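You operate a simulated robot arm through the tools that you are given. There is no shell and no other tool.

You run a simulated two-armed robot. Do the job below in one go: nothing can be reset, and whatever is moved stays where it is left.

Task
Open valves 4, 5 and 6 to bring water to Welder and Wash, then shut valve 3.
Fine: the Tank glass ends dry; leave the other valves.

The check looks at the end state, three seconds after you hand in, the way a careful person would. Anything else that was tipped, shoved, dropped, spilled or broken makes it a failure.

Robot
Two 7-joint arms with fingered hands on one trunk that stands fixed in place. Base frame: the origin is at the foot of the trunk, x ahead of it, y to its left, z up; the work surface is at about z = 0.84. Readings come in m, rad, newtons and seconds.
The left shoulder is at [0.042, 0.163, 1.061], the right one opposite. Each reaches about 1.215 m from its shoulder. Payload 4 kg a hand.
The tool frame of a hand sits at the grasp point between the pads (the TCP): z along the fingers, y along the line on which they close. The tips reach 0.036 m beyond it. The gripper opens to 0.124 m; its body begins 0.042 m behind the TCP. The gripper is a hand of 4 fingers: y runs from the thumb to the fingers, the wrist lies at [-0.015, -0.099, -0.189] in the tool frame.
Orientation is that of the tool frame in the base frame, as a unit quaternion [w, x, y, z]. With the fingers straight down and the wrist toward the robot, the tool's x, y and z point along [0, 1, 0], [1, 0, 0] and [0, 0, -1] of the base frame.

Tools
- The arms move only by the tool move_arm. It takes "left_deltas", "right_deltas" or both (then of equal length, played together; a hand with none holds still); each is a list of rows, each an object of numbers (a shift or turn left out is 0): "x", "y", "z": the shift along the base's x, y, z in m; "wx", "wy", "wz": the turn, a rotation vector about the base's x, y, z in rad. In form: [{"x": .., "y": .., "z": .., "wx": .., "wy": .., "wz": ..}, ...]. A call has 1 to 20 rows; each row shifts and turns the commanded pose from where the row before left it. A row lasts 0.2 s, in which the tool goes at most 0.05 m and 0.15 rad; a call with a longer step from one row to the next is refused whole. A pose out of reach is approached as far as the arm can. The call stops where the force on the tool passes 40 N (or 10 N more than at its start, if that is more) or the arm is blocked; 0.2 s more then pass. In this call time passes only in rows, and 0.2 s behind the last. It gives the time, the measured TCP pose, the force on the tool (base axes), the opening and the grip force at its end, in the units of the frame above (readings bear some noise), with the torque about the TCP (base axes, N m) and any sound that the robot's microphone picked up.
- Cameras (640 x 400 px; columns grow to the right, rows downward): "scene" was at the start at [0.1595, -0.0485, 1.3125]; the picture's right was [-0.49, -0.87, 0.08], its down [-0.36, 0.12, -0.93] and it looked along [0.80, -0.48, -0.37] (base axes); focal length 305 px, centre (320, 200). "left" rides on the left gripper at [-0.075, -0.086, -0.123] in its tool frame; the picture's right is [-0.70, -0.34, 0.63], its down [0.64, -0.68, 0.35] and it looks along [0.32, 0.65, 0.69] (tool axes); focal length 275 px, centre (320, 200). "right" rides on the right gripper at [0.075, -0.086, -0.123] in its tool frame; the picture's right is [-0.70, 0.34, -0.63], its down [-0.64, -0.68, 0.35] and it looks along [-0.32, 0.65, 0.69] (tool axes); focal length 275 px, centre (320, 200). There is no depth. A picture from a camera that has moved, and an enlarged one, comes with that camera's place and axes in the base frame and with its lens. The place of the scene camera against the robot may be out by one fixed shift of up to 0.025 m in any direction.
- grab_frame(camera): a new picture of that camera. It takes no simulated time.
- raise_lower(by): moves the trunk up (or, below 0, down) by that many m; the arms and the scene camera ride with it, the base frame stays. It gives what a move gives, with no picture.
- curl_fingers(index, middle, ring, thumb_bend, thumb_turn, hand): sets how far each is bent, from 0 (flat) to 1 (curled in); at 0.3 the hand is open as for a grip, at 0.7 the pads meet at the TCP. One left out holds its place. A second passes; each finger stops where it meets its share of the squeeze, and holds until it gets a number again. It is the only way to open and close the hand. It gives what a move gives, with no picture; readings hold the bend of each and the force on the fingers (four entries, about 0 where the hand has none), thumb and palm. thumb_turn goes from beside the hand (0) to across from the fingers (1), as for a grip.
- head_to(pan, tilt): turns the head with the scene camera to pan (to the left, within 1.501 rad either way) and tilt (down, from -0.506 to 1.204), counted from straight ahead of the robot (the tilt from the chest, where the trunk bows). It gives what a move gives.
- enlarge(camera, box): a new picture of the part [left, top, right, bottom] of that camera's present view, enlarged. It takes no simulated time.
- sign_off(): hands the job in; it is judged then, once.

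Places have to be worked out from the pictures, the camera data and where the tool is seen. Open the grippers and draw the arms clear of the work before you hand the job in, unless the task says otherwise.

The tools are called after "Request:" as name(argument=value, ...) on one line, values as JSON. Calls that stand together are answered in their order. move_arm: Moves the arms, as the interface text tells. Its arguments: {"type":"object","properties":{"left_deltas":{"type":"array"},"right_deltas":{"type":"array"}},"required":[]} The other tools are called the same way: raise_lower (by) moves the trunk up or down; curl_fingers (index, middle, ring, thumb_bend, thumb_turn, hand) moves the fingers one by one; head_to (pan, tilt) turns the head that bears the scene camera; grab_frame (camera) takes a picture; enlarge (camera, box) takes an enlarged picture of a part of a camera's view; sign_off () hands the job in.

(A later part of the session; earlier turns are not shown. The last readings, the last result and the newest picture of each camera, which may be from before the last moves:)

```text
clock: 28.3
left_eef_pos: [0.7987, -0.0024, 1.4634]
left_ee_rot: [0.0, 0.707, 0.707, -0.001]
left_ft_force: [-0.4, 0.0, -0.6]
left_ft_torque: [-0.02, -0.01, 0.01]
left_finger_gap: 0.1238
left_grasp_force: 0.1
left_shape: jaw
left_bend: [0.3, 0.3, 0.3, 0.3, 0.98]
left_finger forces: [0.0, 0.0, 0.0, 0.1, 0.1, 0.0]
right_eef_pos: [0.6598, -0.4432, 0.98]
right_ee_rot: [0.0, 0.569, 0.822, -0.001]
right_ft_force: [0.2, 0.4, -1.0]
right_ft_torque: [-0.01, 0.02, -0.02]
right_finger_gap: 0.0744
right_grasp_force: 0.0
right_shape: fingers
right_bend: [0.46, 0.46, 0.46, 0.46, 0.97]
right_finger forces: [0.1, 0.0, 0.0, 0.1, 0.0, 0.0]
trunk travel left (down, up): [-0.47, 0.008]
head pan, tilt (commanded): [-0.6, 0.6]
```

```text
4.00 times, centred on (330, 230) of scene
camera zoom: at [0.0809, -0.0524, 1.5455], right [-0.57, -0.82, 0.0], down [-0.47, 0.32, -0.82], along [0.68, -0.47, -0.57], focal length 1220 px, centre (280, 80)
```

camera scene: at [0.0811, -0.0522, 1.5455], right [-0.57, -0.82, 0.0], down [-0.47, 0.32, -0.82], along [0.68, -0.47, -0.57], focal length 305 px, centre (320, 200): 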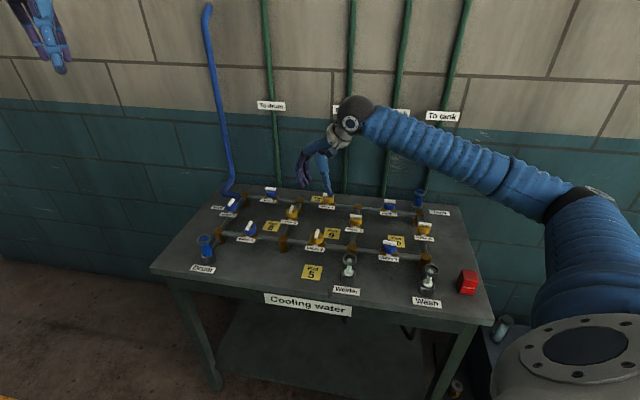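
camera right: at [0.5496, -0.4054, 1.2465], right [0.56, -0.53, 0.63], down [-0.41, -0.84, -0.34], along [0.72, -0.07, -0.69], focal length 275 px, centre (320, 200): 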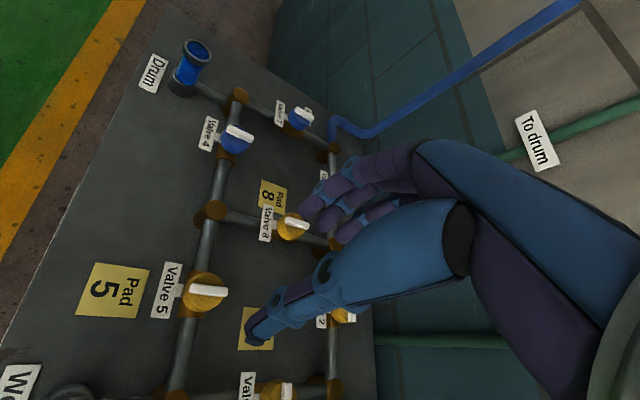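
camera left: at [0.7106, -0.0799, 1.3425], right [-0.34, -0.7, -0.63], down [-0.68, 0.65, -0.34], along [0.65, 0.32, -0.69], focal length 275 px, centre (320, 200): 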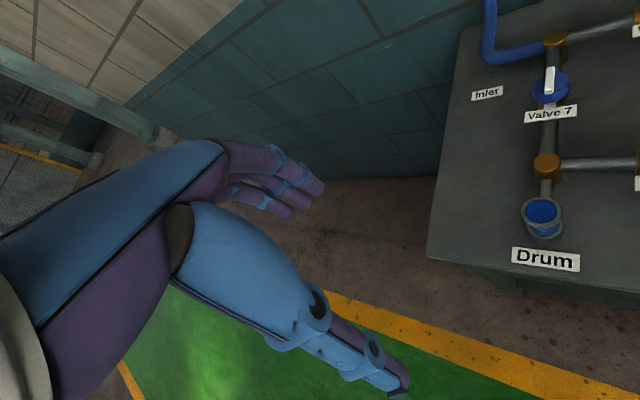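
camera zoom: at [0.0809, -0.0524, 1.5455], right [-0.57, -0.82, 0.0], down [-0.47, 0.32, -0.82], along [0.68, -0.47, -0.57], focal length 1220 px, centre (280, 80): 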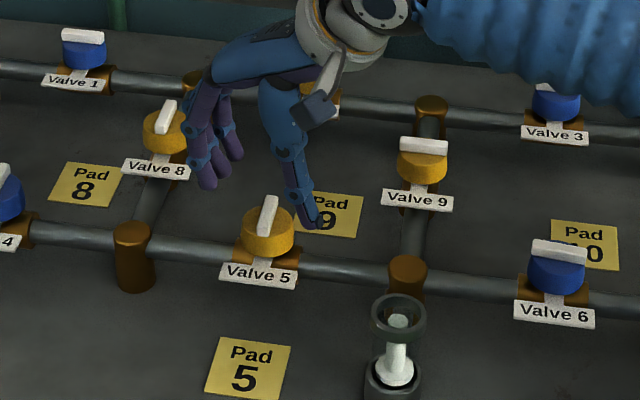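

Alignment is good (shift x by -3 mm). I descend so the tips straddle the cap and then close.

Request:
move_arm(right_deltas=[{"x": -0.003, "z": -0.011}, {"z": -0.011}, {"z": -0.01}])

Request:
curl_fingers(hand="right", index=0.7, middle=0.7, ring=0.7, thumb_bend=0.7)

Request:
enlarge(camera="right", box=[200, 150, 400, 380])

Request:
enlarge(camera="scene", box=[280, 190, 380, 270])

```text
clock: 29.1
left_eef_pos: [0.7967, -0.002, 1.4642]
left_ee_rot: [0.0, 0.707, 0.707, -0.001]
left_ft_force: [0.6, -0.6, 0.4]
left_ft_torque: [0.02, -0.02, 0.01]
left_finger_gap: 0.1235
left_grasp_force: 0.1
left_shape: jaw
left_bend: [0.3, 0.3, 0.3, 0.3, 0.98]
left_finger forces: [0.0, 0.1, 0.0, 0.0, 0.0, 0.0]
right_eef_pos: [0.6556, -0.4439, 0.9493]
right_ee_rot: [0.0, 0.569, 0.822, -0.001]
right_ft_force: [0.3, 0.0, 0.4]
right_ft_torque: [0.0, -0.02, -0.01]
right_finger_gap: 0.0745
right_grasp_force: 0.0
right_shape: fingers
right_bend: [0.46, 0.46, 0.46, 0.46, 0.97]
right_finger forces: [0.0, 0.0, 0.0, 0.1, 0.0, 0.0]
trunk travel left (down, up): [-0.47, 0.008]
head pan, tilt (commanded): [-0.6, 0.6]
```

```text
clock: 30.1
left_eef_pos: [0.797, -0.0026, 1.4631]
left_ee_rot: [0.0, 0.707, 0.707, -0.001]
left_ft_force: [-0.2, -0.2, -0.2]
left_ft_torque: [-0.02, -0.01, 0.01]
left_finger_gap: 0.1237
left_grasp_force: 0.0
left_shape: jaw
left_bend: [0.3, 0.3, 0.3, 0.3, 0.98]
left_finger forces: [0.0, 0.1, 0.1, 0.0, 0.1, 0.1]
right_eef_pos: [0.6551, -0.4442, 0.9496]
right_ee_rot: [0.001, 0.569, 0.822, -0.002]
right_ft_force: [5.7, -2.3, 3.7]
right_ft_torque: [0.05, -0.32, 0.11]
right_finger_gap: 0.032
right_grasp_force: 16.3
right_shape: fingers
right_bend: [0.61, 0.6, 0.69, 0.63, 0.97]
right_finger forces: [7.4, 9.9, 1.5, 0.0, 14.5, 0.1]
trunk travel left (down, up): [-0.47, 0.008]
head pan, tilt (commanded): [-0.6, 0.6]
```

```text
1.74 times, centred on (300, 265) of right
camera zoom: at [0.5488, -0.4041, 1.0716], right [0.56, -0.53, 0.64], down [-0.41, -0.84, -0.34], along [0.72, -0.07, -0.69], focal length 479 px, centre (355, 87)
```

zoom: 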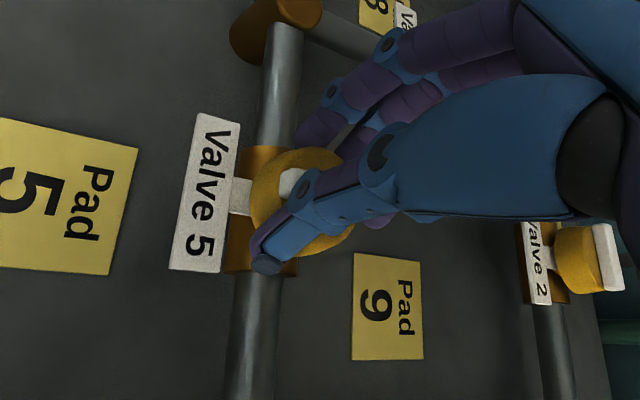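

```text
5.00 times, centred on (330, 230) of scene
camera zoom: at [0.0808, -0.0523, 1.5455], right [-0.57, -0.82, 0.0], down [-0.47, 0.32, -0.82], along [0.68, -0.47, -0.57], focal length 1525 px, centre (270, 50)
```

zoom: 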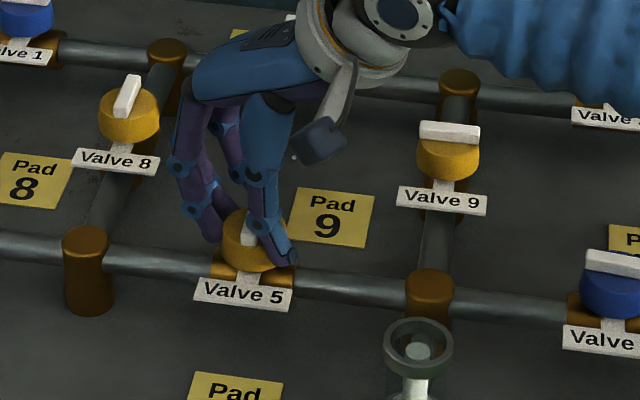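

Grip is the same as on valve 6. I turn counter-clockwise 0.3 rad and check that the bar follows.

Request:
move_arm(right_deltas=[{"wz": 0.1}, {"wz": 0.1}, {"wz": 0.1}])

Request:
enlarge(camera="right", box=[200, 150, 400, 380])

Request:
enlarge(camera="scene", box=[280, 190, 380, 270])

```text
clock: 30.9
left_eef_pos: [0.7973, -0.0029, 1.4644]
left_ee_rot: [-0.001, 0.707, 0.707, 0.0]
left_ft_force: [-0.1, 0.0, -0.2]
left_ft_torque: [0.0, -0.01, 0.0]
left_finger_gap: 0.124
left_grasp_force: 0.0
left_shape: jaw
left_bend: [0.3, 0.3, 0.3, 0.3, 0.98]
left_finger forces: [0.0, 0.0, 0.0, 0.0, 0.0, 0.0]
right_eef_pos: [0.6562, -0.4452, 0.9488]
right_ee_rot: [0.001, 0.439, 0.898, -0.001]
right_ft_force: [7.5, -5.3, 6.5]
right_ft_torque: [-0.07, -0.35, -0.04]
right_finger_gap: 0.031
right_grasp_force: 17.7
right_shape: fingers
right_bend: [0.61, 0.6, 0.69, 0.64, 0.97]
right_finger forces: [7.3, 10.4, 2.6, 0.1, 15.5, 0.0]
trunk travel left (down, up): [-0.47, 0.008]
head pan, tilt (commanded): [-0.6, 0.6]
```

```text
1.74 times, centred on (300, 265) of right
camera zoom: at [0.5412, -0.438, 1.0713], right [0.69, -0.34, 0.64], down [-0.14, -0.93, -0.34], along [0.71, 0.15, -0.69], focal length 479 px, centre (355, 87)
```

zoom: 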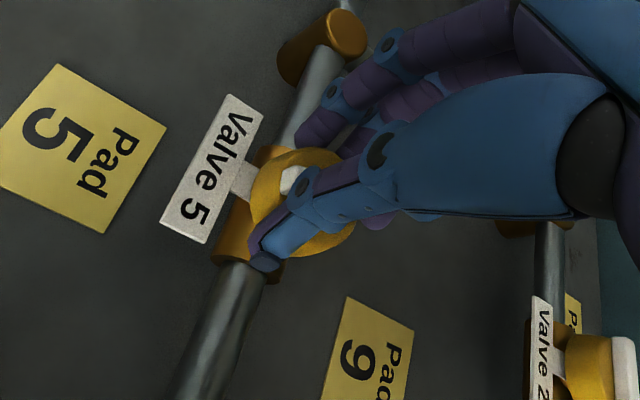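

```text
5.00 times, centred on (330, 230) of scene
camera zoom: at [0.0808, -0.0524, 1.5456], right [-0.57, -0.82, 0.0], down [-0.47, 0.32, -0.82], along [0.68, -0.47, -0.57], focal length 1525 px, centre (270, 50)
```

zoom: 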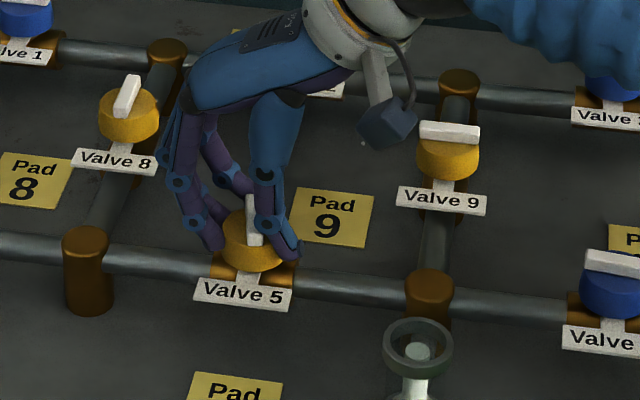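

The bar follows with little torque. I continue counter-clockwise 0.5 rad.

Request:
move_arm(right_deltas=[{"wz": 0.1}, {"wz": 0.1, "z": 0.001}, {"wz": 0.1}, {"wz": 0.1, "z": 0.001}, {"wz": 0.1}])

Request:
enlarge(camera="right", box=[200, 150, 400, 380])

Request:
enlarge(camera="scene", box=[280, 190, 380, 270])

```text
clock: 32.1
left_eef_pos: [0.7983, -0.0025, 1.4635]
left_ee_rot: [-0.001, 0.707, 0.707, -0.001]
left_ft_force: [0.1, 0.5, -0.7]
left_ft_torque: [0.0, 0.01, -0.02]
left_finger_gap: 0.1235
left_grasp_force: 0.1
left_shape: jaw
left_bend: [0.3, 0.3, 0.3, 0.3, 0.98]
left_finger forces: [0.1, 0.0, 0.1, 0.0, 0.0, 0.0]
right_eef_pos: [0.656, -0.444, 0.9504]
right_ee_rot: [0.0, 0.202, 0.979, -0.001]
right_ft_force: [7.4, -7.5, -0.6]
right_ft_torque: [-0.18, -0.18, -0.06]
right_finger_gap: 0.0305
right_grasp_force: 17.2
right_shape: fingers
right_bend: [0.62, 0.61, 0.7, 0.63, 0.96]
right_finger forces: [6.1, 8.8, 2.8, 0.0, 16.8, 0.0]
trunk travel left (down, up): [-0.47, 0.008]
head pan, tilt (commanded): [-0.6, 0.6]
```

```text
1.74 times, centred on (300, 265) of right
camera zoom: at [0.5525, -0.493, 1.0721], right [0.77, 0.03, 0.63], down [0.32, -0.88, -0.34], along [0.55, 0.47, -0.69], focal length 479 px, centre (355, 87)
```

zoom: 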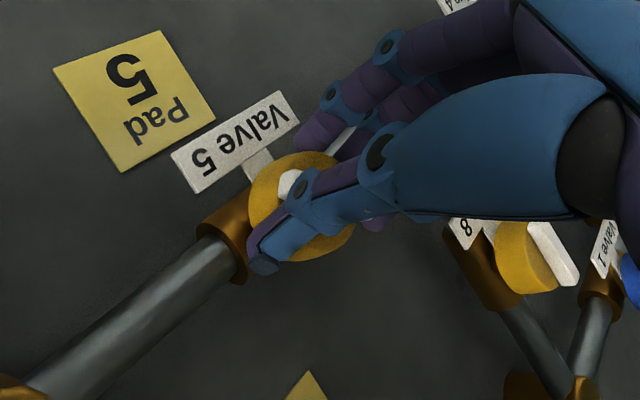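

```text
5.00 times, centred on (330, 230) of scene
camera zoom: at [0.0814, -0.053, 1.5454], right [-0.57, -0.82, 0.0], down [-0.47, 0.32, -0.82], along [0.68, -0.47, -0.57], focal length 1525 px, centre (270, 50)
```

zoom: 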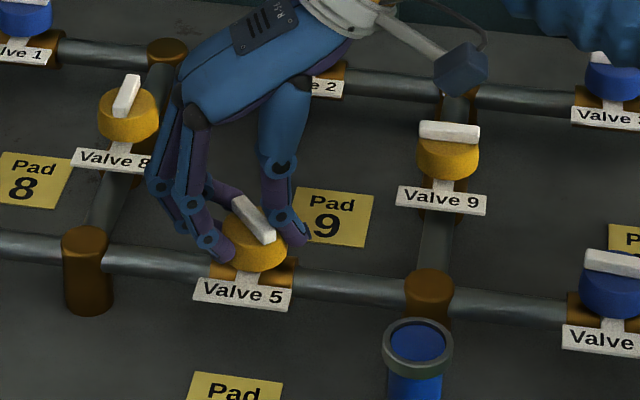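

The Welder glass is already filling blue. The hand is at 67°; I turn on another 0.5 rad.

Request:
move_arm(right_deltas=[{"wz": 0.1}, {"wz": 0.1}, {"wz": 0.1}, {"wz": 0.1}, {"wz": 0.1}])

Request:
enlarge(camera="scene", box=[280, 190, 380, 270])

Request:
grab_frame(camera="scene")

```text
clock: 33.3
left_eef_pos: [0.7995, -0.0023, 1.4629]
left_ee_rot: [-0.001, 0.707, 0.707, -0.001]
left_ft_force: [-0.2, 0.2, -0.5]
left_ft_torque: [-0.04, 0.01, -0.02]
left_finger_gap: 0.1236
left_grasp_force: 0.1
left_shape: jaw
left_bend: [0.3, 0.3, 0.3, 0.3, 0.98]
left_finger forces: [0.1, 0.1, 0.0, 0.0, 0.1, 0.0]
right_eef_pos: [0.6558, -0.4468, 0.9505]
right_ee_rot: [0.001, -0.045, 0.999, -0.001]
right_ft_force: [3.9, -5.1, -2.4]
right_ft_torque: [-0.13, -0.14, -0.03]
right_finger_gap: 0.0302
right_grasp_force: 15.7
right_shape: fingers
right_bend: [0.62, 0.62, 0.7, 0.63, 0.96]
right_finger forces: [6.1, 7.7, 1.3, 0.1, 17.2, 0.0]
trunk travel left (down, up): [-0.47, 0.008]
head pan, tilt (commanded): [-0.6, 0.6]
```

```text
5.00 times, centred on (330, 230) of scene
camera zoom: at [0.0815, -0.0526, 1.5455], right [-0.57, -0.82, 0.0], down [-0.47, 0.32, -0.82], along [0.68, -0.47, -0.57], focal length 1525 px, centre (270, 50)
```

zoom: 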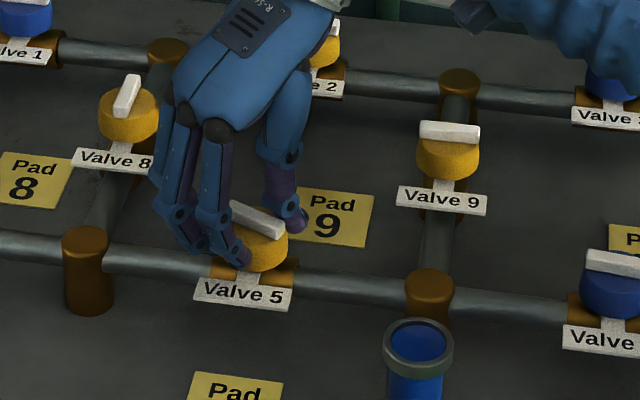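

```text
taken
camera scene: at [0.0815, -0.0526, 1.5455], right [-0.57, -0.82, 0.0], down [-0.47, 0.32, -0.82], along [0.68, -0.47, -0.57], focal length 305 px, centre (320, 200)
```

scene: 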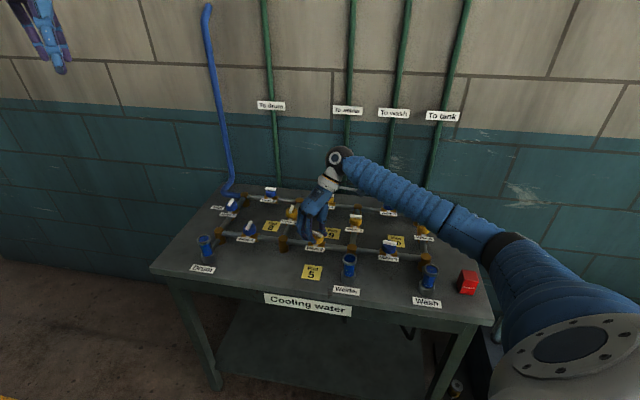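

Both Welder and Wash now show blue. The hand is at 95°; I turn the remaining ~17° carefully.

Request:
move_arm(right_deltas=[{"wz": 0.1}, {"wz": 0.1}, {"wz": 0.09}])

Request:
enlarge(camera="scene", box=[280, 190, 380, 270])

```text
clock: 34.1
left_eef_pos: [0.7988, -0.0022, 1.4633]
left_ee_rot: [0.0, 0.707, 0.707, 0.0]
left_ft_force: [0.2, -0.3, -0.2]
left_ft_torque: [0.03, 0.03, 0.02]
left_finger_gap: 0.1239
left_grasp_force: 0.0
left_shape: jaw
left_bend: [0.3, 0.3, 0.3, 0.3, 0.98]
left_finger forces: [0.0, 0.1, 0.0, 0.0, 0.0, 0.0]
right_eef_pos: [0.6567, -0.4461, 0.9516]
right_ee_rot: [0.0, -0.189, 0.982, -0.001]
right_ft_force: [4.6, -4.1, -3.2]
right_ft_torque: [-0.06, -0.15, -0.02]
right_finger_gap: 0.0302
right_grasp_force: 15.9
right_shape: fingers
right_bend: [0.62, 0.62, 0.7, 0.63, 0.96]
right_finger forces: [5.7, 7.4, 1.2, 0.0, 16.3, 0.0]
trunk travel left (down, up): [-0.47, 0.008]
head pan, tilt (commanded): [-0.6, 0.6]
```

```text
5.00 times, centred on (330, 230) of scene
camera zoom: at [0.0817, -0.0524, 1.5455], right [-0.57, -0.82, 0.0], down [-0.47, 0.32, -0.82], along [0.68, -0.47, -0.57], focal length 1525 px, centre (270, 50)
```

zoom: 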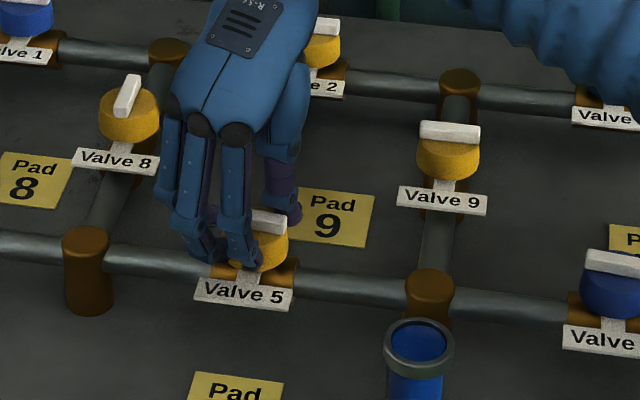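

Hand at 112°, bar looks along the pipe; torque still near zero so it's not at the stop. I add a small extra turn.

Request:
move_arm(right_deltas=[{"wz": 0.06}])

Request:
enlarge(camera="scene", box=[300, 210, 360, 260])

```text
clock: 34.5
left_eef_pos: [0.7977, -0.0015, 1.4643]
left_ee_rot: [-0.001, 0.707, 0.708, -0.001]
left_ft_force: [0.5, -0.6, 0.1]
left_ft_torque: [0.01, 0.0, 0.03]
left_finger_gap: 0.1235
left_grasp_force: 0.1
left_shape: jaw
left_bend: [0.3, 0.3, 0.3, 0.3, 0.98]
left_finger forces: [0.0, 0.0, 0.1, 0.1, 0.1, 0.0]
right_eef_pos: [0.6569, -0.4455, 0.951]
right_ee_rot: [0.001, -0.217, 0.976, -0.001]
right_ft_force: [3.6, -5.1, -5.4]
right_ft_torque: [-0.15, -0.11, -0.03]
right_finger_gap: 0.03
right_grasp_force: 15.2
right_shape: fingers
right_bend: [0.62, 0.62, 0.7, 0.63, 0.96]
right_finger forces: [5.9, 6.9, 0.8, 0.0, 16.3, 0.1]
trunk travel left (down, up): [-0.47, 0.008]
head pan, tilt (commanded): [-0.6, 0.6]
```

```text
8.00 times, centred on (330, 235) of scene
camera zoom: at [0.0817, -0.0528, 1.5454], right [-0.57, -0.82, 0.0], down [-0.47, 0.32, -0.82], along [0.68, -0.47, -0.57], focal length 2440 px, centre (240, -80)
```

zoom: 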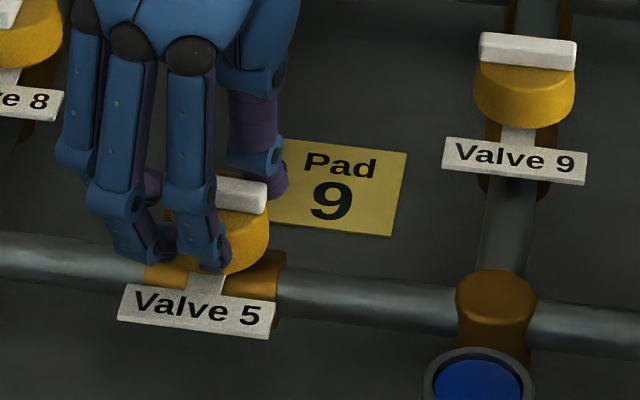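

Torque remains low after 94° of hand turn, so I release and lift to measure the bar angle.

Request:
curl_fingers(hand="right", index=0.44, middle=0.44, ring=0.44, thumb_bend=0.44)

Request:
move_arm(right_deltas=[{"z": 0.015}, {"z": 0.03}, {"z": 0.03}, {"z": 0.03}, {"z": 0.03, "wz": -0.1}, {"z": 0.03, "wz": -0.1}])

Request:
enlarge(camera="scene", box=[290, 200, 370, 260])

Request:
grab_frame(camera="right")

```text
clock: 35.5
left_eef_pos: [0.7972, -0.0022, 1.4637]
left_ee_rot: [-0.001, 0.707, 0.707, -0.001]
left_ft_force: [-0.1, 0.1, 0.7]
left_ft_torque: [-0.01, -0.01, -0.03]
left_finger_gap: 0.1236
left_grasp_force: 0.0
left_shape: jaw
left_bend: [0.3, 0.3, 0.3, 0.3, 0.98]
left_finger forces: [0.1, 0.0, 0.0, 0.0, 0.0, 0.1]
right_eef_pos: [0.6559, -0.4437, 0.9504]
right_ee_rot: [0.001, -0.218, 0.976, 0.0]
right_ft_force: [0.1, -0.2, -0.6]
right_ft_torque: [0.01, -0.01, 0.02]
right_finger_gap: 0.0804
right_grasp_force: 0.1
right_shape: fingers
right_bend: [0.44, 0.44, 0.44, 0.44, 0.97]
right_finger forces: [0.0, 0.1, 0.0, 0.0, 0.0, 0.1]
trunk travel left (down, up): [-0.47, 0.008]
head pan, tilt (commanded): [-0.6, 0.6]
```

```text
clock: 36.9
left_eef_pos: [0.7976, -0.0023, 1.4646]
left_ee_rot: [-0.001, 0.707, 0.707, 0.0]
left_ft_force: [0.8, 0.0, 0.0]
left_ft_torque: [0.03, -0.02, 0.0]
left_finger_gap: 0.1235
left_grasp_force: 0.1
left_shape: jaw
left_bend: [0.3, 0.3, 0.3, 0.3, 0.98]
left_finger forces: [0.0, 0.0, 0.0, 0.0, 0.1, 0.1]
right_eef_pos: [0.6568, -0.4459, 1.116]
right_ee_rot: [0.002, -0.12, 0.993, -0.001]
right_ft_force: [0.6, -0.2, -0.1]
right_ft_torque: [0.0, 0.0, -0.02]
right_finger_gap: 0.0806
right_grasp_force: 0.0
right_shape: fingers
right_bend: [0.44, 0.44, 0.44, 0.44, 0.97]
right_finger forces: [0.0, 0.1, 0.0, 0.0, 0.1, 0.0]
trunk travel left (down, up): [-0.47, 0.008]
head pan, tilt (commanded): [-0.6, 0.6]
```

```text
6.67 times, centred on (330, 230) of scene
camera zoom: at [0.0805, -0.0519, 1.5456], right [-0.57, -0.83, 0.0], down [-0.47, 0.32, -0.82], along [0.68, -0.47, -0.57], focal length 2034 px, centre (253, 0)
```

zoom: 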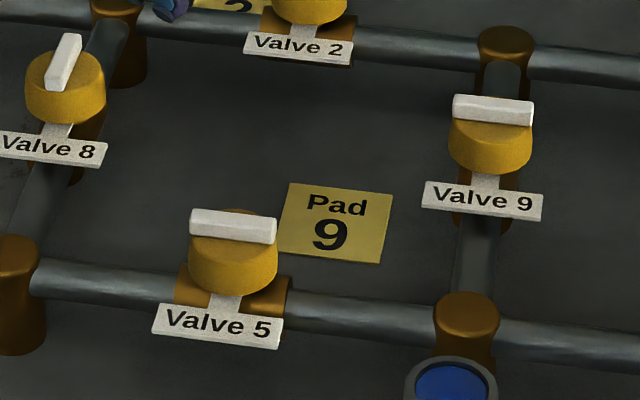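

```text
taken
camera right: at [0.6032, -0.5459, 1.238], right [0.59, 0.49, 0.63], down [0.79, -0.51, -0.34], along [0.15, 0.7, -0.69], focal length 275 px, centre (320, 200)
```

right: 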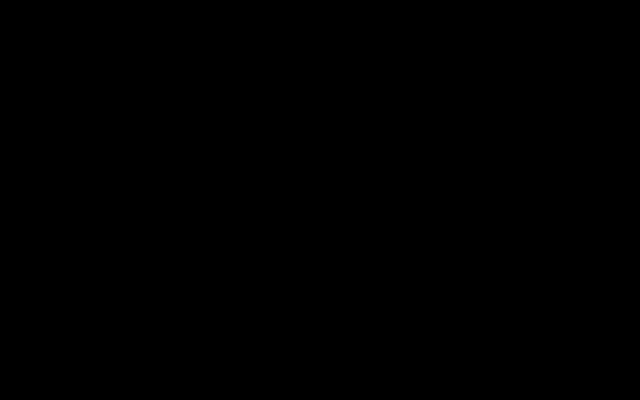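

Valve 5's bar is parallel to its pipe and label: open. Now I move over valve 4 at height, yawing the hand back to ~18°.

Request:
move_arm(right_deltas=[{"x": 0.0128, "y": 0.0129, "wz": -0.125}, {"x": 0.0128, "y": 0.0129, "wz": -0.125}, {"x": 0.0128, "y": 0.0129, "wz": -0.125}, {"x": 0.0128, "y": 0.0129, "wz": -0.125}, {"x": 0.0128, "y": 0.0129, "wz": -0.125}, {"x": 0.0128, "y": 0.0129, "wz": -0.125}, {"x": 0.0128, "y": 0.0129, "wz": -0.125}, {"x": 0.0128, "y": 0.0129, "wz": -0.125}, {"x": 0.0128, "y": 0.0129, "wz": -0.125}, {"x": 0.0128, "y": 0.0129, "wz": -0.125}, {"x": 0.0128, "y": 0.0129, "wz": -0.125}, {"x": 0.0128, "y": 0.0129, "wz": -0.125}])

Request:
grab_frame(camera="right")

Request:
grab_frame(camera="scene")

```text
clock: 39.5
left_eef_pos: [0.7981, -0.002, 1.4635]
left_ee_rot: [-0.001, 0.707, 0.707, -0.001]
left_ft_force: [0.2, 0.1, 0.2]
left_ft_torque: [0.0, 0.0, 0.03]
left_finger_gap: 0.1237
left_grasp_force: 0.1
left_shape: jaw
left_bend: [0.3, 0.3, 0.3, 0.3, 0.98]
left_finger forces: [0.0, 0.0, 0.1, 0.0, 0.0, 0.0]
right_eef_pos: [0.8099, -0.2909, 1.1153]
right_ee_rot: [-0.001, 0.59, 0.807, -0.002]
right_ft_force: [-0.1, 0.9, 0.2]
right_ft_torque: [0.04, 0.01, 0.01]
right_finger_gap: 0.0806
right_grasp_force: 0.1
right_shape: fingers
right_bend: [0.44, 0.44, 0.44, 0.44, 0.97]
right_finger forces: [0.0, 0.0, 0.1, 0.1, 0.0, 0.0]
trunk travel left (down, up): [-0.47, 0.008]
head pan, tilt (commanded): [-0.6, 0.6]
```

```text
taken
camera right: at [0.705, -0.2439, 1.2371], right [0.53, -0.56, 0.63], down [-0.45, -0.82, -0.34], along [0.71, -0.11, -0.69], focal length 275 px, centre (320, 200)
```

right: 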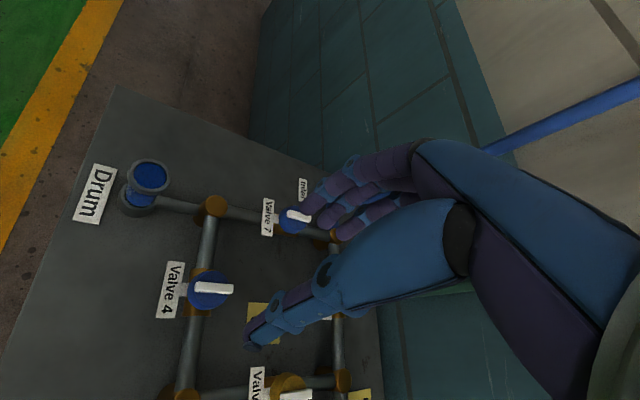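

```text
taken
camera scene: at [0.0813, -0.0514, 1.5455], right [-0.57, -0.82, 0.0], down [-0.47, 0.32, -0.82], along [0.68, -0.47, -0.57], focal length 305 px, centre (320, 200)
```

scene: 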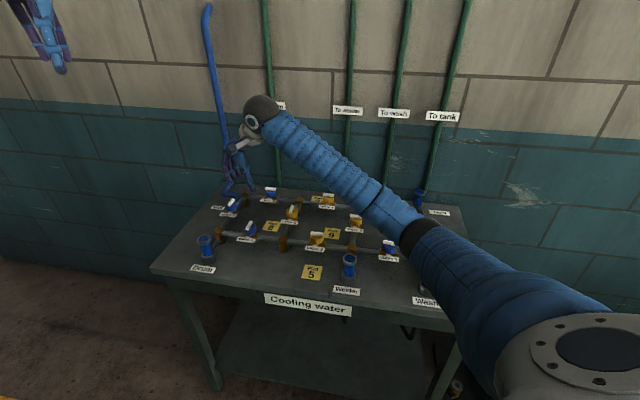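

Valve 4 measures at (0.811,-0.290), right under the hand. I descend to just above the bar and check.

Request:
move_arm(right_deltas=[{"x": 0.001, "y": 0.001, "z": -0.03}, {"z": -0.03}, {"z": -0.03}, {"z": -0.03}, {"z": -0.015}])

Request:
enlarge(camera="right", box=[200, 150, 400, 380])

Request:
enlarge(camera="scene", box=[190, 170, 310, 270])

```text
clock: 40.7
left_eef_pos: [0.7978, -0.0013, 1.4635]
left_ee_rot: [-0.001, 0.707, 0.707, -0.001]
left_ft_force: [-0.2, 0.1, -0.5]
left_ft_torque: [0.0, 0.05, 0.0]
left_finger_gap: 0.1237
left_grasp_force: 0.0
left_shape: jaw
left_bend: [0.3, 0.3, 0.3, 0.3, 0.98]
left_finger forces: [0.0, 0.0, 0.1, 0.0, 0.0, 0.1]
right_eef_pos: [0.8091, -0.2877, 0.9812]
right_ee_rot: [0.0, 0.589, 0.808, -0.001]
right_ft_force: [0.1, 0.1, 0.8]
right_ft_torque: [0.0, -0.02, -0.01]
right_finger_gap: 0.0806
right_grasp_force: 0.1
right_shape: fingers
right_bend: [0.44, 0.44, 0.44, 0.44, 0.97]
right_finger forces: [0.1, 0.1, 0.1, 0.1, 0.1, 0.0]
trunk travel left (down, up): [-0.47, 0.008]
head pan, tilt (commanded): [-0.6, 0.6]
```

```text
1.74 times, centred on (300, 265) of right
camera zoom: at [0.7041, -0.2423, 1.1026], right [0.53, -0.56, 0.63], down [-0.45, -0.82, -0.34], along [0.71, -0.1, -0.69], focal length 479 px, centre (355, 87)
```

zoom: 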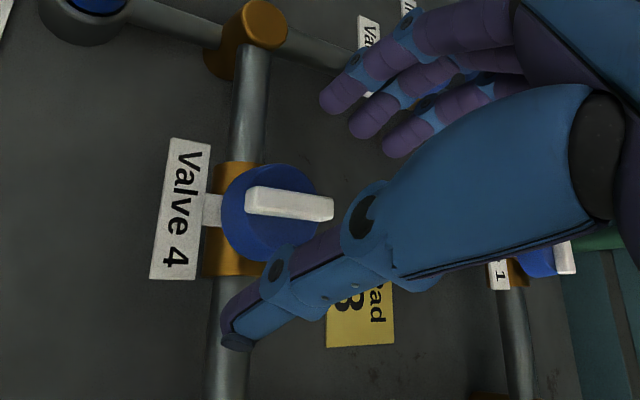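

```text
4.00 times, centred on (250, 220) of scene
camera zoom: at [0.0807, -0.0522, 1.5455], right [-0.57, -0.82, 0.0], down [-0.47, 0.32, -0.82], along [0.68, -0.47, -0.57], focal length 1220 px, centre (600, 120)
```

zoom: 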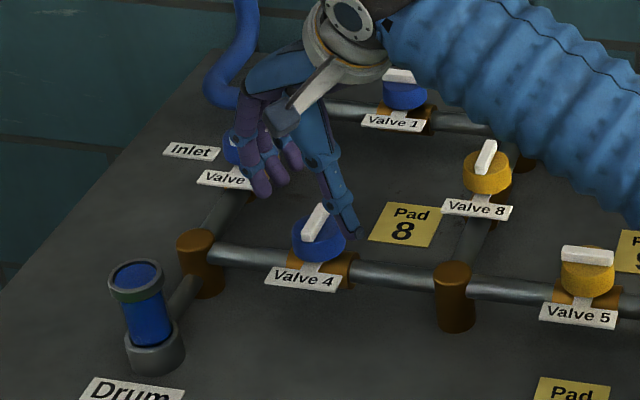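

Lined up within 2 mm. I descend and close on valve 4.

Request:
move_arm(right_deltas=[{"x": 0.002, "y": -0.001, "z": -0.011}, {"z": -0.011}, {"z": -0.01}])

Request:
curl_fingers(hand="right", index=0.7, middle=0.7, ring=0.7, thumb_bend=0.7)

Request:
move_arm(right_deltas=[{"wz": 0.1}, {"wz": 0.1}, {"wz": 0.1}])

Request:
enlarge(camera="scene", box=[200, 180, 300, 260])

Request:
enlarge(camera="right", box=[200, 150, 400, 380])

```text
clock: 41.5
left_eef_pos: [0.797, -0.0017, 1.4649]
left_ee_rot: [0.0, 0.707, 0.707, -0.001]
left_ft_force: [-0.1, 0.1, -0.1]
left_ft_torque: [-0.03, -0.01, -0.02]
left_finger_gap: 0.1235
left_grasp_force: 0.1
left_shape: jaw
left_bend: [0.3, 0.3, 0.3, 0.3, 0.98]
left_finger forces: [0.1, 0.0, 0.1, 0.0, 0.0, 0.0]
right_eef_pos: [0.8102, -0.2899, 0.9496]
right_ee_rot: [0.001, 0.589, 0.808, -0.002]
right_ft_force: [-0.1, -0.9, -0.1]
right_ft_torque: [0.01, 0.0, -0.02]
right_finger_gap: 0.0807
right_grasp_force: 0.0
right_shape: fingers
right_bend: [0.44, 0.44, 0.44, 0.44, 0.97]
right_finger forces: [0.0, 0.0, 0.1, 0.0, 0.0, 0.0]
trunk travel left (down, up): [-0.47, 0.008]
head pan, tilt (commanded): [-0.6, 0.6]
```

```text
clock: 42.5
left_eef_pos: [0.7969, -0.0014, 1.4641]
left_ee_rot: [-0.001, 0.707, 0.708, -0.001]
left_ft_force: [-0.2, 0.1, 0.0]
left_ft_torque: [-0.02, 0.01, -0.04]
left_finger_gap: 0.1237
left_grasp_force: 0.1
left_shape: jaw
left_bend: [0.3, 0.3, 0.3, 0.3, 0.98]
left_finger forces: [0.0, 0.1, 0.0, 0.0, 0.0, 0.1]
right_eef_pos: [0.8107, -0.2892, 0.9484]
right_ee_rot: [0.0, 0.589, 0.808, -0.001]
right_ft_force: [4.9, -0.6, 2.6]
right_ft_torque: [0.04, -0.25, 0.08]
right_finger_gap: 0.0319
right_grasp_force: 16.6
right_shape: fingers
right_bend: [0.61, 0.6, 0.69, 0.63, 0.97]
right_finger forces: [7.4, 9.9, 1.5, 0.1, 13.3, 0.0]
trunk travel left (down, up): [-0.47, 0.008]
head pan, tilt (commanded): [-0.6, 0.6]
```

```text
clock: 43.3
left_eef_pos: [0.7978, -0.0023, 1.4649]
left_ee_rot: [-0.001, 0.708, 0.707, -0.001]
left_ft_force: [0.4, -0.2, -0.5]
left_ft_torque: [-0.03, -0.02, 0.01]
left_finger_gap: 0.1237
left_grasp_force: 0.0
left_shape: jaw
left_bend: [0.3, 0.3, 0.3, 0.3, 0.98]
left_finger forces: [0.1, 0.0, 0.1, 0.1, 0.1, 0.1]
right_eef_pos: [0.8117, -0.2902, 0.9486]
right_ee_rot: [0.0, 0.461, 0.887, -0.001]
right_ft_force: [2.3, -2.0, 5.6]
right_ft_torque: [-0.02, -0.17, -0.02]
right_finger_gap: 0.0315
right_grasp_force: 16.6
right_shape: fingers
right_bend: [0.61, 0.6, 0.7, 0.64, 0.96]
right_finger forces: [7.4, 9.6, 1.1, 0.0, 15.7, 0.0]
trunk travel left (down, up): [-0.47, 0.008]
head pan, tilt (commanded): [-0.6, 0.6]
```

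```text
5.00 times, centred on (250, 220) of scene
camera zoom: at [0.0804, -0.0522, 1.5456], right [-0.57, -0.82, 0.0], down [-0.47, 0.32, -0.82], along [0.68, -0.47, -0.57], focal length 1525 px, centre (670, 100)
```

zoom: 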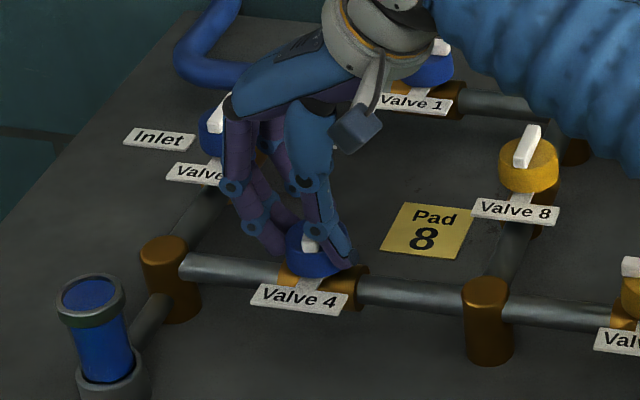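

```text
1.74 times, centred on (300, 265) of right
camera zoom: at [0.6981, -0.2773, 1.0715], right [0.68, -0.37, 0.63], down [-0.19, -0.92, -0.34], along [0.71, 0.11, -0.69], focal length 479 px, centre (355, 87)
```

zoom: 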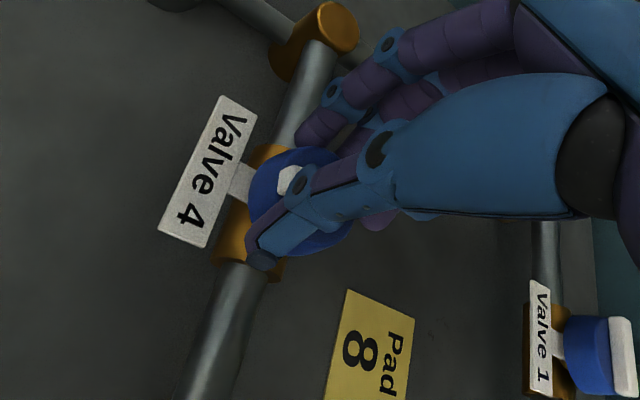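

Valve 4 turns along with the hand, torque near zero. I continue 0.5 rad counter-clockwise.

Request:
move_arm(right_deltas=[{"wz": 0.1}, {"wz": 0.1, "z": 0.001}, {"wz": 0.1}, {"wz": 0.1, "z": 0.001}, {"wz": 0.1}])

Request:
enlarge(camera="scene", box=[200, 180, 300, 260])

```text
clock: 44.5
left_eef_pos: [0.7988, -0.0016, 1.4639]
left_ee_rot: [0.0, 0.707, 0.707, 0.0]
left_ft_force: [1.0, -0.6, -0.7]
left_ft_torque: [0.01, -0.02, 0.03]
left_finger_gap: 0.1235
left_grasp_force: 0.0
left_shape: jaw
left_bend: [0.3, 0.3, 0.3, 0.3, 0.98]
left_finger forces: [0.1, 0.1, 0.0, 0.0, 0.0, 0.1]
right_eef_pos: [0.812, -0.2907, 0.95]
right_ee_rot: [0.001, 0.227, 0.974, -0.002]
right_ft_force: [2.9, -4.9, -0.9]
right_ft_torque: [-0.04, -0.13, -0.03]
right_finger_gap: 0.0307
right_grasp_force: 16.5
right_shape: fingers
right_bend: [0.61, 0.6, 0.7, 0.64, 0.96]
right_finger forces: [6.3, 8.6, 1.3, 0.1, 16.0, 0.0]
trunk travel left (down, up): [-0.47, 0.008]
head pan, tilt (commanded): [-0.6, 0.6]
```

```text
5.00 times, centred on (250, 220) of scene
camera zoom: at [0.0811, -0.0524, 1.5455], right [-0.57, -0.82, 0.0], down [-0.47, 0.32, -0.82], along [0.68, -0.47, -0.57], focal length 1525 px, centre (670, 100)
```

zoom: 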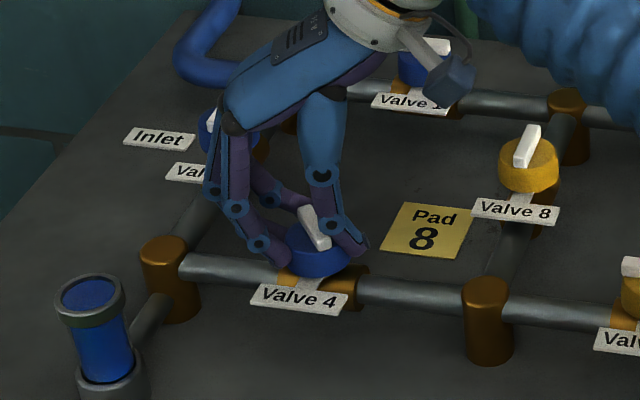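

Following well (hand at 64°). Another 0.5 rad.

Request:
move_arm(right_deltas=[{"wz": 0.1}, {"wz": 0.1}, {"wz": 0.1}, {"wz": 0.1}, {"wz": 0.1}])

Request:
enlarge(camera="scene", box=[200, 180, 300, 260])

```text
clock: 45.7
left_eef_pos: [0.798, -0.002, 1.4635]
left_ee_rot: [0.0, 0.707, 0.707, -0.001]
left_ft_force: [-0.5, 0.0, -0.7]
left_ft_torque: [0.02, -0.02, 0.05]
left_finger_gap: 0.1235
left_grasp_force: 0.1
left_shape: jaw
left_bend: [0.3, 0.3, 0.3, 0.3, 0.98]
left_finger forces: [0.0, 0.0, 0.0, 0.0, 0.0, 0.0]
right_eef_pos: [0.8122, -0.2902, 0.9517]
right_ee_rot: [0.0, -0.021, 1.0, -0.001]
right_ft_force: [1.4, -4.1, -1.4]
right_ft_torque: [-0.09, -0.12, -0.02]
right_finger_gap: 0.0307
right_grasp_force: 15.6
right_shape: fingers
right_bend: [0.62, 0.61, 0.7, 0.63, 0.95]
right_finger forces: [6.1, 7.7, 0.9, 0.0, 16.6, 0.0]
trunk travel left (down, up): [-0.47, 0.008]
head pan, tilt (commanded): [-0.6, 0.6]
```

```text
5.00 times, centred on (250, 220) of scene
camera zoom: at [0.0814, -0.0524, 1.5455], right [-0.57, -0.82, 0.0], down [-0.47, 0.32, -0.82], along [0.68, -0.47, -0.57], focal length 1525 px, centre (670, 100)
```

zoom: 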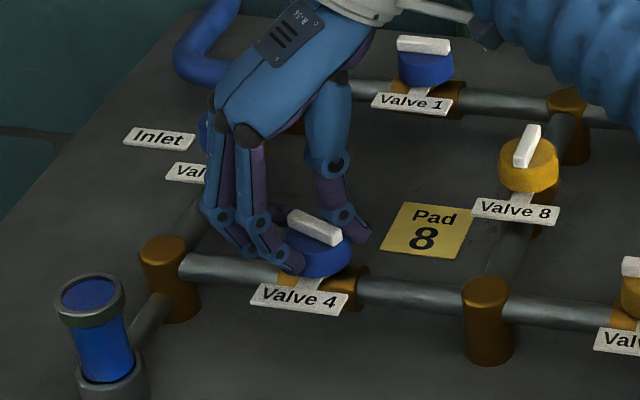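

Hand at 92°; I turn the last ~19°.

Request:
move_arm(right_deltas=[{"wz": 0.1}, {"wz": 0.1}, {"wz": 0.1}, {"wz": 0.05}])

Request:
enlarge(camera="scene", box=[200, 180, 300, 260])

```text
clock: 46.7
left_eef_pos: [0.797, -0.0032, 1.4624]
left_ee_rot: [0.0, 0.707, 0.707, -0.001]
left_ft_force: [-0.4, -0.6, -0.2]
left_ft_torque: [0.0, 0.01, -0.03]
left_finger_gap: 0.1238
left_grasp_force: 0.0
left_shape: jaw
left_bend: [0.3, 0.3, 0.3, 0.3, 0.98]
left_finger forces: [0.0, 0.0, 0.1, 0.0, 0.0, 0.0]
right_eef_pos: [0.8128, -0.2899, 0.9507]
right_ee_rot: [0.001, -0.193, 0.981, 0.0]
right_ft_force: [2.6, -3.1, -3.2]
right_ft_torque: [-0.03, -0.08, -0.05]
right_finger_gap: 0.03
right_grasp_force: 14.9
right_shape: fingers
right_bend: [0.62, 0.61, 0.7, 0.63, 0.95]
right_finger forces: [6.2, 7.8, 1.0, 0.0, 15.2, 0.0]
trunk travel left (down, up): [-0.47, 0.008]
head pan, tilt (commanded): [-0.6, 0.6]
```

```text
5.00 times, centred on (250, 220) of scene
camera zoom: at [0.0814, -0.0526, 1.5455], right [-0.57, -0.82, 0.0], down [-0.47, 0.32, -0.82], along [0.68, -0.47, -0.57], focal length 1525 px, centre (670, 100)
```

zoom: 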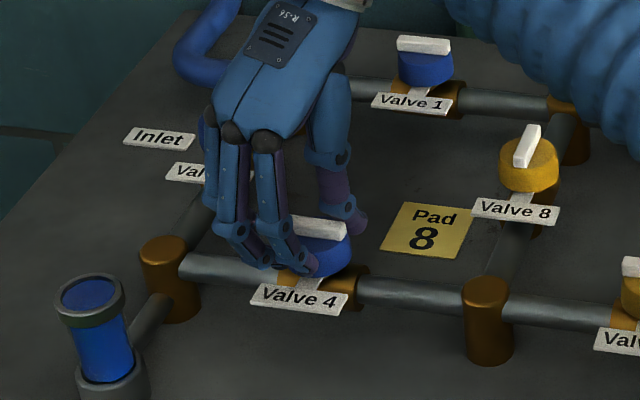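

The bar now lies along the pipe. I release, lift straight up and check it.

Request:
curl_fingers(hand="right", index=0.44, middle=0.44, ring=0.44, thumb_bend=0.44)

Request:
move_arm(right_deltas=[{"z": 0.015}, {"z": 0.03}, {"z": 0.03}, {"z": 0.03}, {"z": 0.03, "wz": -0.1}, {"z": 0.03, "wz": -0.1}, {"wz": -0.1}, {"wz": -0.1}])

Request:
enlarge(camera="scene", box=[190, 180, 310, 270])

Request:
grab_frame(camera="scene")

```text
clock: 47.7
left_eef_pos: [0.7979, -0.0016, 1.4637]
left_ee_rot: [-0.001, 0.707, 0.707, -0.001]
left_ft_force: [-0.4, 0.3, 0.3]
left_ft_torque: [0.03, 0.01, -0.01]
left_finger_gap: 0.1236
left_grasp_force: 0.1
left_shape: jaw
left_bend: [0.3, 0.3, 0.3, 0.3, 0.98]
left_finger forces: [0.0, 0.0, 0.0, 0.1, 0.0, 0.0]
right_eef_pos: [0.8114, -0.2892, 0.9521]
right_ee_rot: [0.001, -0.195, 0.981, -0.001]
right_ft_force: [0.8, -0.5, 0.0]
right_ft_torque: [-0.02, 0.01, -0.03]
right_finger_gap: 0.0803
right_grasp_force: 0.1
right_shape: fingers
right_bend: [0.44, 0.44, 0.44, 0.44, 0.97]
right_finger forces: [0.0, 0.1, 0.0, 0.1, 0.0, 0.0]
trunk travel left (down, up): [-0.47, 0.008]
head pan, tilt (commanded): [-0.6, 0.6]
```

```text
clock: 49.5
left_eef_pos: [0.7971, -0.0011, 1.464]
left_ee_rot: [0.0, 0.707, 0.707, -0.001]
left_ft_force: [0.4, 0.0, 0.6]
left_ft_torque: [-0.01, 0.0, 0.0]
left_finger_gap: 0.1236
left_grasp_force: 0.2
left_shape: jaw
left_bend: [0.3, 0.3, 0.3, 0.3, 0.98]
left_finger forces: [0.0, 0.0, 0.1, 0.1, 0.1, 0.0]
right_eef_pos: [0.8104, -0.2907, 1.1148]
right_ee_rot: [0.001, 0.005, 1.0, -0.001]
right_ft_force: [0.7, -0.4, 0.1]
right_ft_torque: [0.03, 0.0, -0.01]
right_finger_gap: 0.0807
right_grasp_force: 0.1
right_shape: fingers
right_bend: [0.44, 0.44, 0.44, 0.44, 0.97]
right_finger forces: [0.0, 0.0, 0.0, 0.0, 0.0, 0.0]
trunk travel left (down, up): [-0.47, 0.008]
head pan, tilt (commanded): [-0.6, 0.6]
```

```text
4.44 times, centred on (250, 225) of scene
camera zoom: at [0.0805, -0.0523, 1.5455], right [-0.56, -0.83, 0.0], down [-0.47, 0.32, -0.82], along [0.68, -0.47, -0.57], focal length 1356 px, centre (631, 89)
```

zoom: 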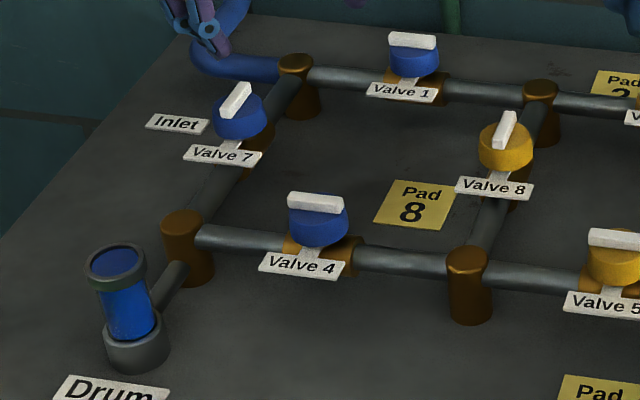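

```text
taken
camera scene: at [0.0805, -0.0523, 1.5455], right [-0.56, -0.83, 0.0], down [-0.47, 0.32, -0.82], along [0.68, -0.47, -0.57], focal length 305 px, centre (320, 200)
```

scene: 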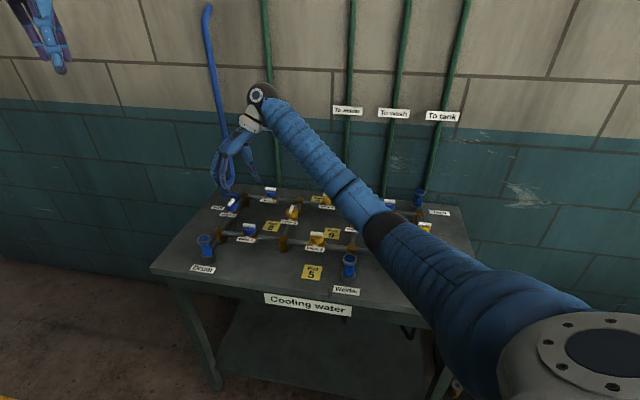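

Valve 4 is open too (bar parallel to pipe). Now valve 3 at about (0.652,-0.752): I carry the hand there at height, yawing back to ~5° so a clockwise turn to ~-90° is comfortable.

Request:
move_arm(right_deltas=[{"x": -0.0122, "y": -0.0355, "wz": -0.1133}, {"x": -0.0122, "y": -0.0355, "wz": -0.1133}, {"x": -0.0122, "y": -0.0355, "wz": -0.1133}, {"x": -0.0122, "y": -0.0355, "wz": -0.1133}, {"x": -0.0122, "y": -0.0355, "wz": -0.1133}, {"x": -0.0122, "y": -0.0355, "wz": -0.1133}, {"x": -0.0122, "y": -0.0355, "wz": -0.1133}, {"x": -0.0122, "y": -0.0355, "wz": -0.1133}, {"x": -0.0122, "y": -0.0355, "wz": -0.1133}, {"x": -0.0122, "y": -0.0355, "wz": -0.1133}, {"x": -0.0122, "y": -0.0355, "wz": -0.1133}, {"x": -0.0122, "y": -0.0355, "wz": -0.1133}, {"x": -0.0122, "y": -0.0355, "wz": -0.1133}])

Request:
grab_frame(camera="right")

Request:
grab_frame(camera="scene")

```text
clock: 52.3
left_eef_pos: [0.7975, -0.0027, 1.4646]
left_ee_rot: [-0.001, 0.706, 0.708, 0.0]
left_ft_force: [0.6, -0.5, -0.4]
left_ft_torque: [-0.01, 0.01, -0.02]
left_finger_gap: 0.1234
left_grasp_force: 0.1
left_shape: jaw
left_bend: [0.3, 0.3, 0.3, 0.3, 0.98]
left_finger forces: [0.0, 0.0, 0.0, 0.0, 0.0, 0.0]
right_eef_pos: [0.6541, -0.7501, 1.1157]
right_ee_rot: [0.0, 0.675, 0.738, -0.001]
right_ft_force: [0.8, 0.6, 0.1]
right_ft_torque: [-0.02, 0.0, 0.0]
right_finger_gap: 0.0805
right_grasp_force: 0.1
right_shape: fingers
right_bend: [0.44, 0.44, 0.44, 0.44, 0.97]
right_finger forces: [0.1, 0.1, 0.1, 0.0, 0.0, 0.0]
trunk travel left (down, up): [-0.47, 0.008]
head pan, tilt (commanded): [-0.6, 0.6]
```

```text
taken
camera right: at [0.5624, -0.6828, 1.2379], right [0.4, -0.66, 0.63], down [-0.62, -0.7, -0.34], along [0.67, -0.26, -0.69], focal length 275 px, centre (320, 200)
```

right: 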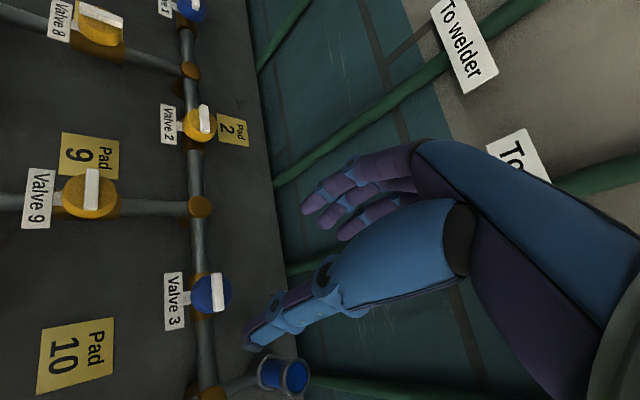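

```text
taken
camera scene: at [0.08, -0.0528, 1.5456], right [-0.56, -0.83, 0.0], down [-0.47, 0.32, -0.82], along [0.68, -0.47, -0.57], focal length 305 px, centre (320, 200)
```

scene: 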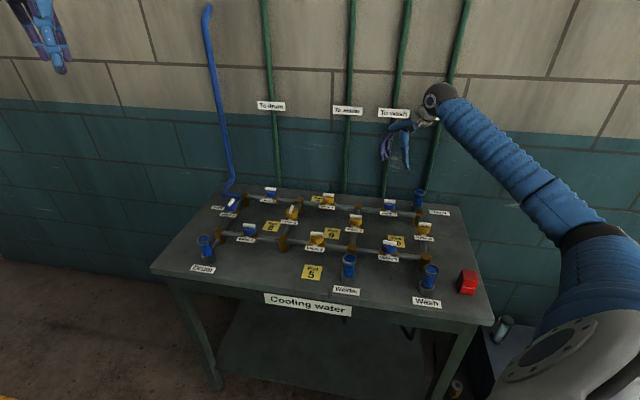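

Valve 3's bar measures near (0.656,-0.756), Tank glass at about (0.64,-0.89), well outside the hand's sweep. I descend to just above the bar and re-measure.

Request:
move_arm(right_deltas=[{"x": 0.001, "y": -0.004, "z": -0.03}, {"z": -0.03}, {"z": -0.03}, {"z": -0.03}, {"z": -0.015}])

Request:
enlarge(camera="right", box=[200, 150, 400, 380])

Request:
enlarge(camera="scene", box=[350, 160, 450, 240])

```text
clock: 53.5
left_eef_pos: [0.797, -0.0013, 1.4643]
left_ee_rot: [0.0, 0.708, 0.707, 0.0]
left_ft_force: [-1.1, 0.0, -0.5]
left_ft_torque: [0.0, 0.02, -0.04]
left_finger_gap: 0.1236
left_grasp_force: 0.1
left_shape: jaw
left_bend: [0.3, 0.3, 0.3, 0.3, 0.98]
left_finger forces: [0.0, 0.1, 0.1, 0.0, 0.0, 0.0]
right_eef_pos: [0.6542, -0.7561, 0.9804]
right_ee_rot: [0.0, 0.675, 0.738, -0.003]
right_ft_force: [-0.3, 0.8, -0.1]
right_ft_torque: [0.01, 0.02, 0.01]
right_finger_gap: 0.0805
right_grasp_force: 0.1
right_shape: fingers
right_bend: [0.44, 0.44, 0.44, 0.44, 0.97]
right_finger forces: [0.0, 0.1, 0.0, 0.0, 0.1, 0.0]
trunk travel left (down, up): [-0.47, 0.008]
head pan, tilt (commanded): [-0.6, 0.6]
```

```text
1.74 times, centred on (300, 265) of right
camera zoom: at [0.5622, -0.687, 1.1029], right [0.4, -0.66, 0.63], down [-0.62, -0.7, -0.34], along [0.67, -0.26, -0.69], focal length 479 px, centre (355, 87)
```

zoom: 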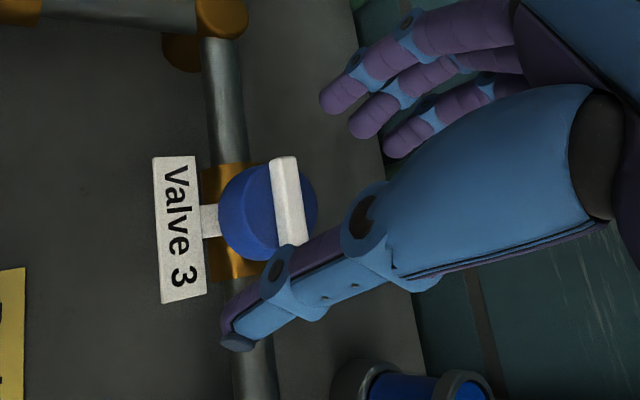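

```text
5.00 times, centred on (400, 200) of scene
camera zoom: at [0.0808, -0.0522, 1.5455], right [-0.57, -0.82, 0.0], down [-0.47, 0.32, -0.82], along [0.68, -0.47, -0.57], focal length 1525 px, centre (-80, 200)
```

zoom: 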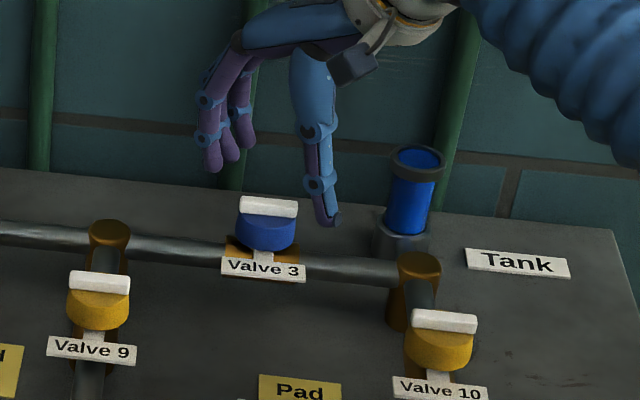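

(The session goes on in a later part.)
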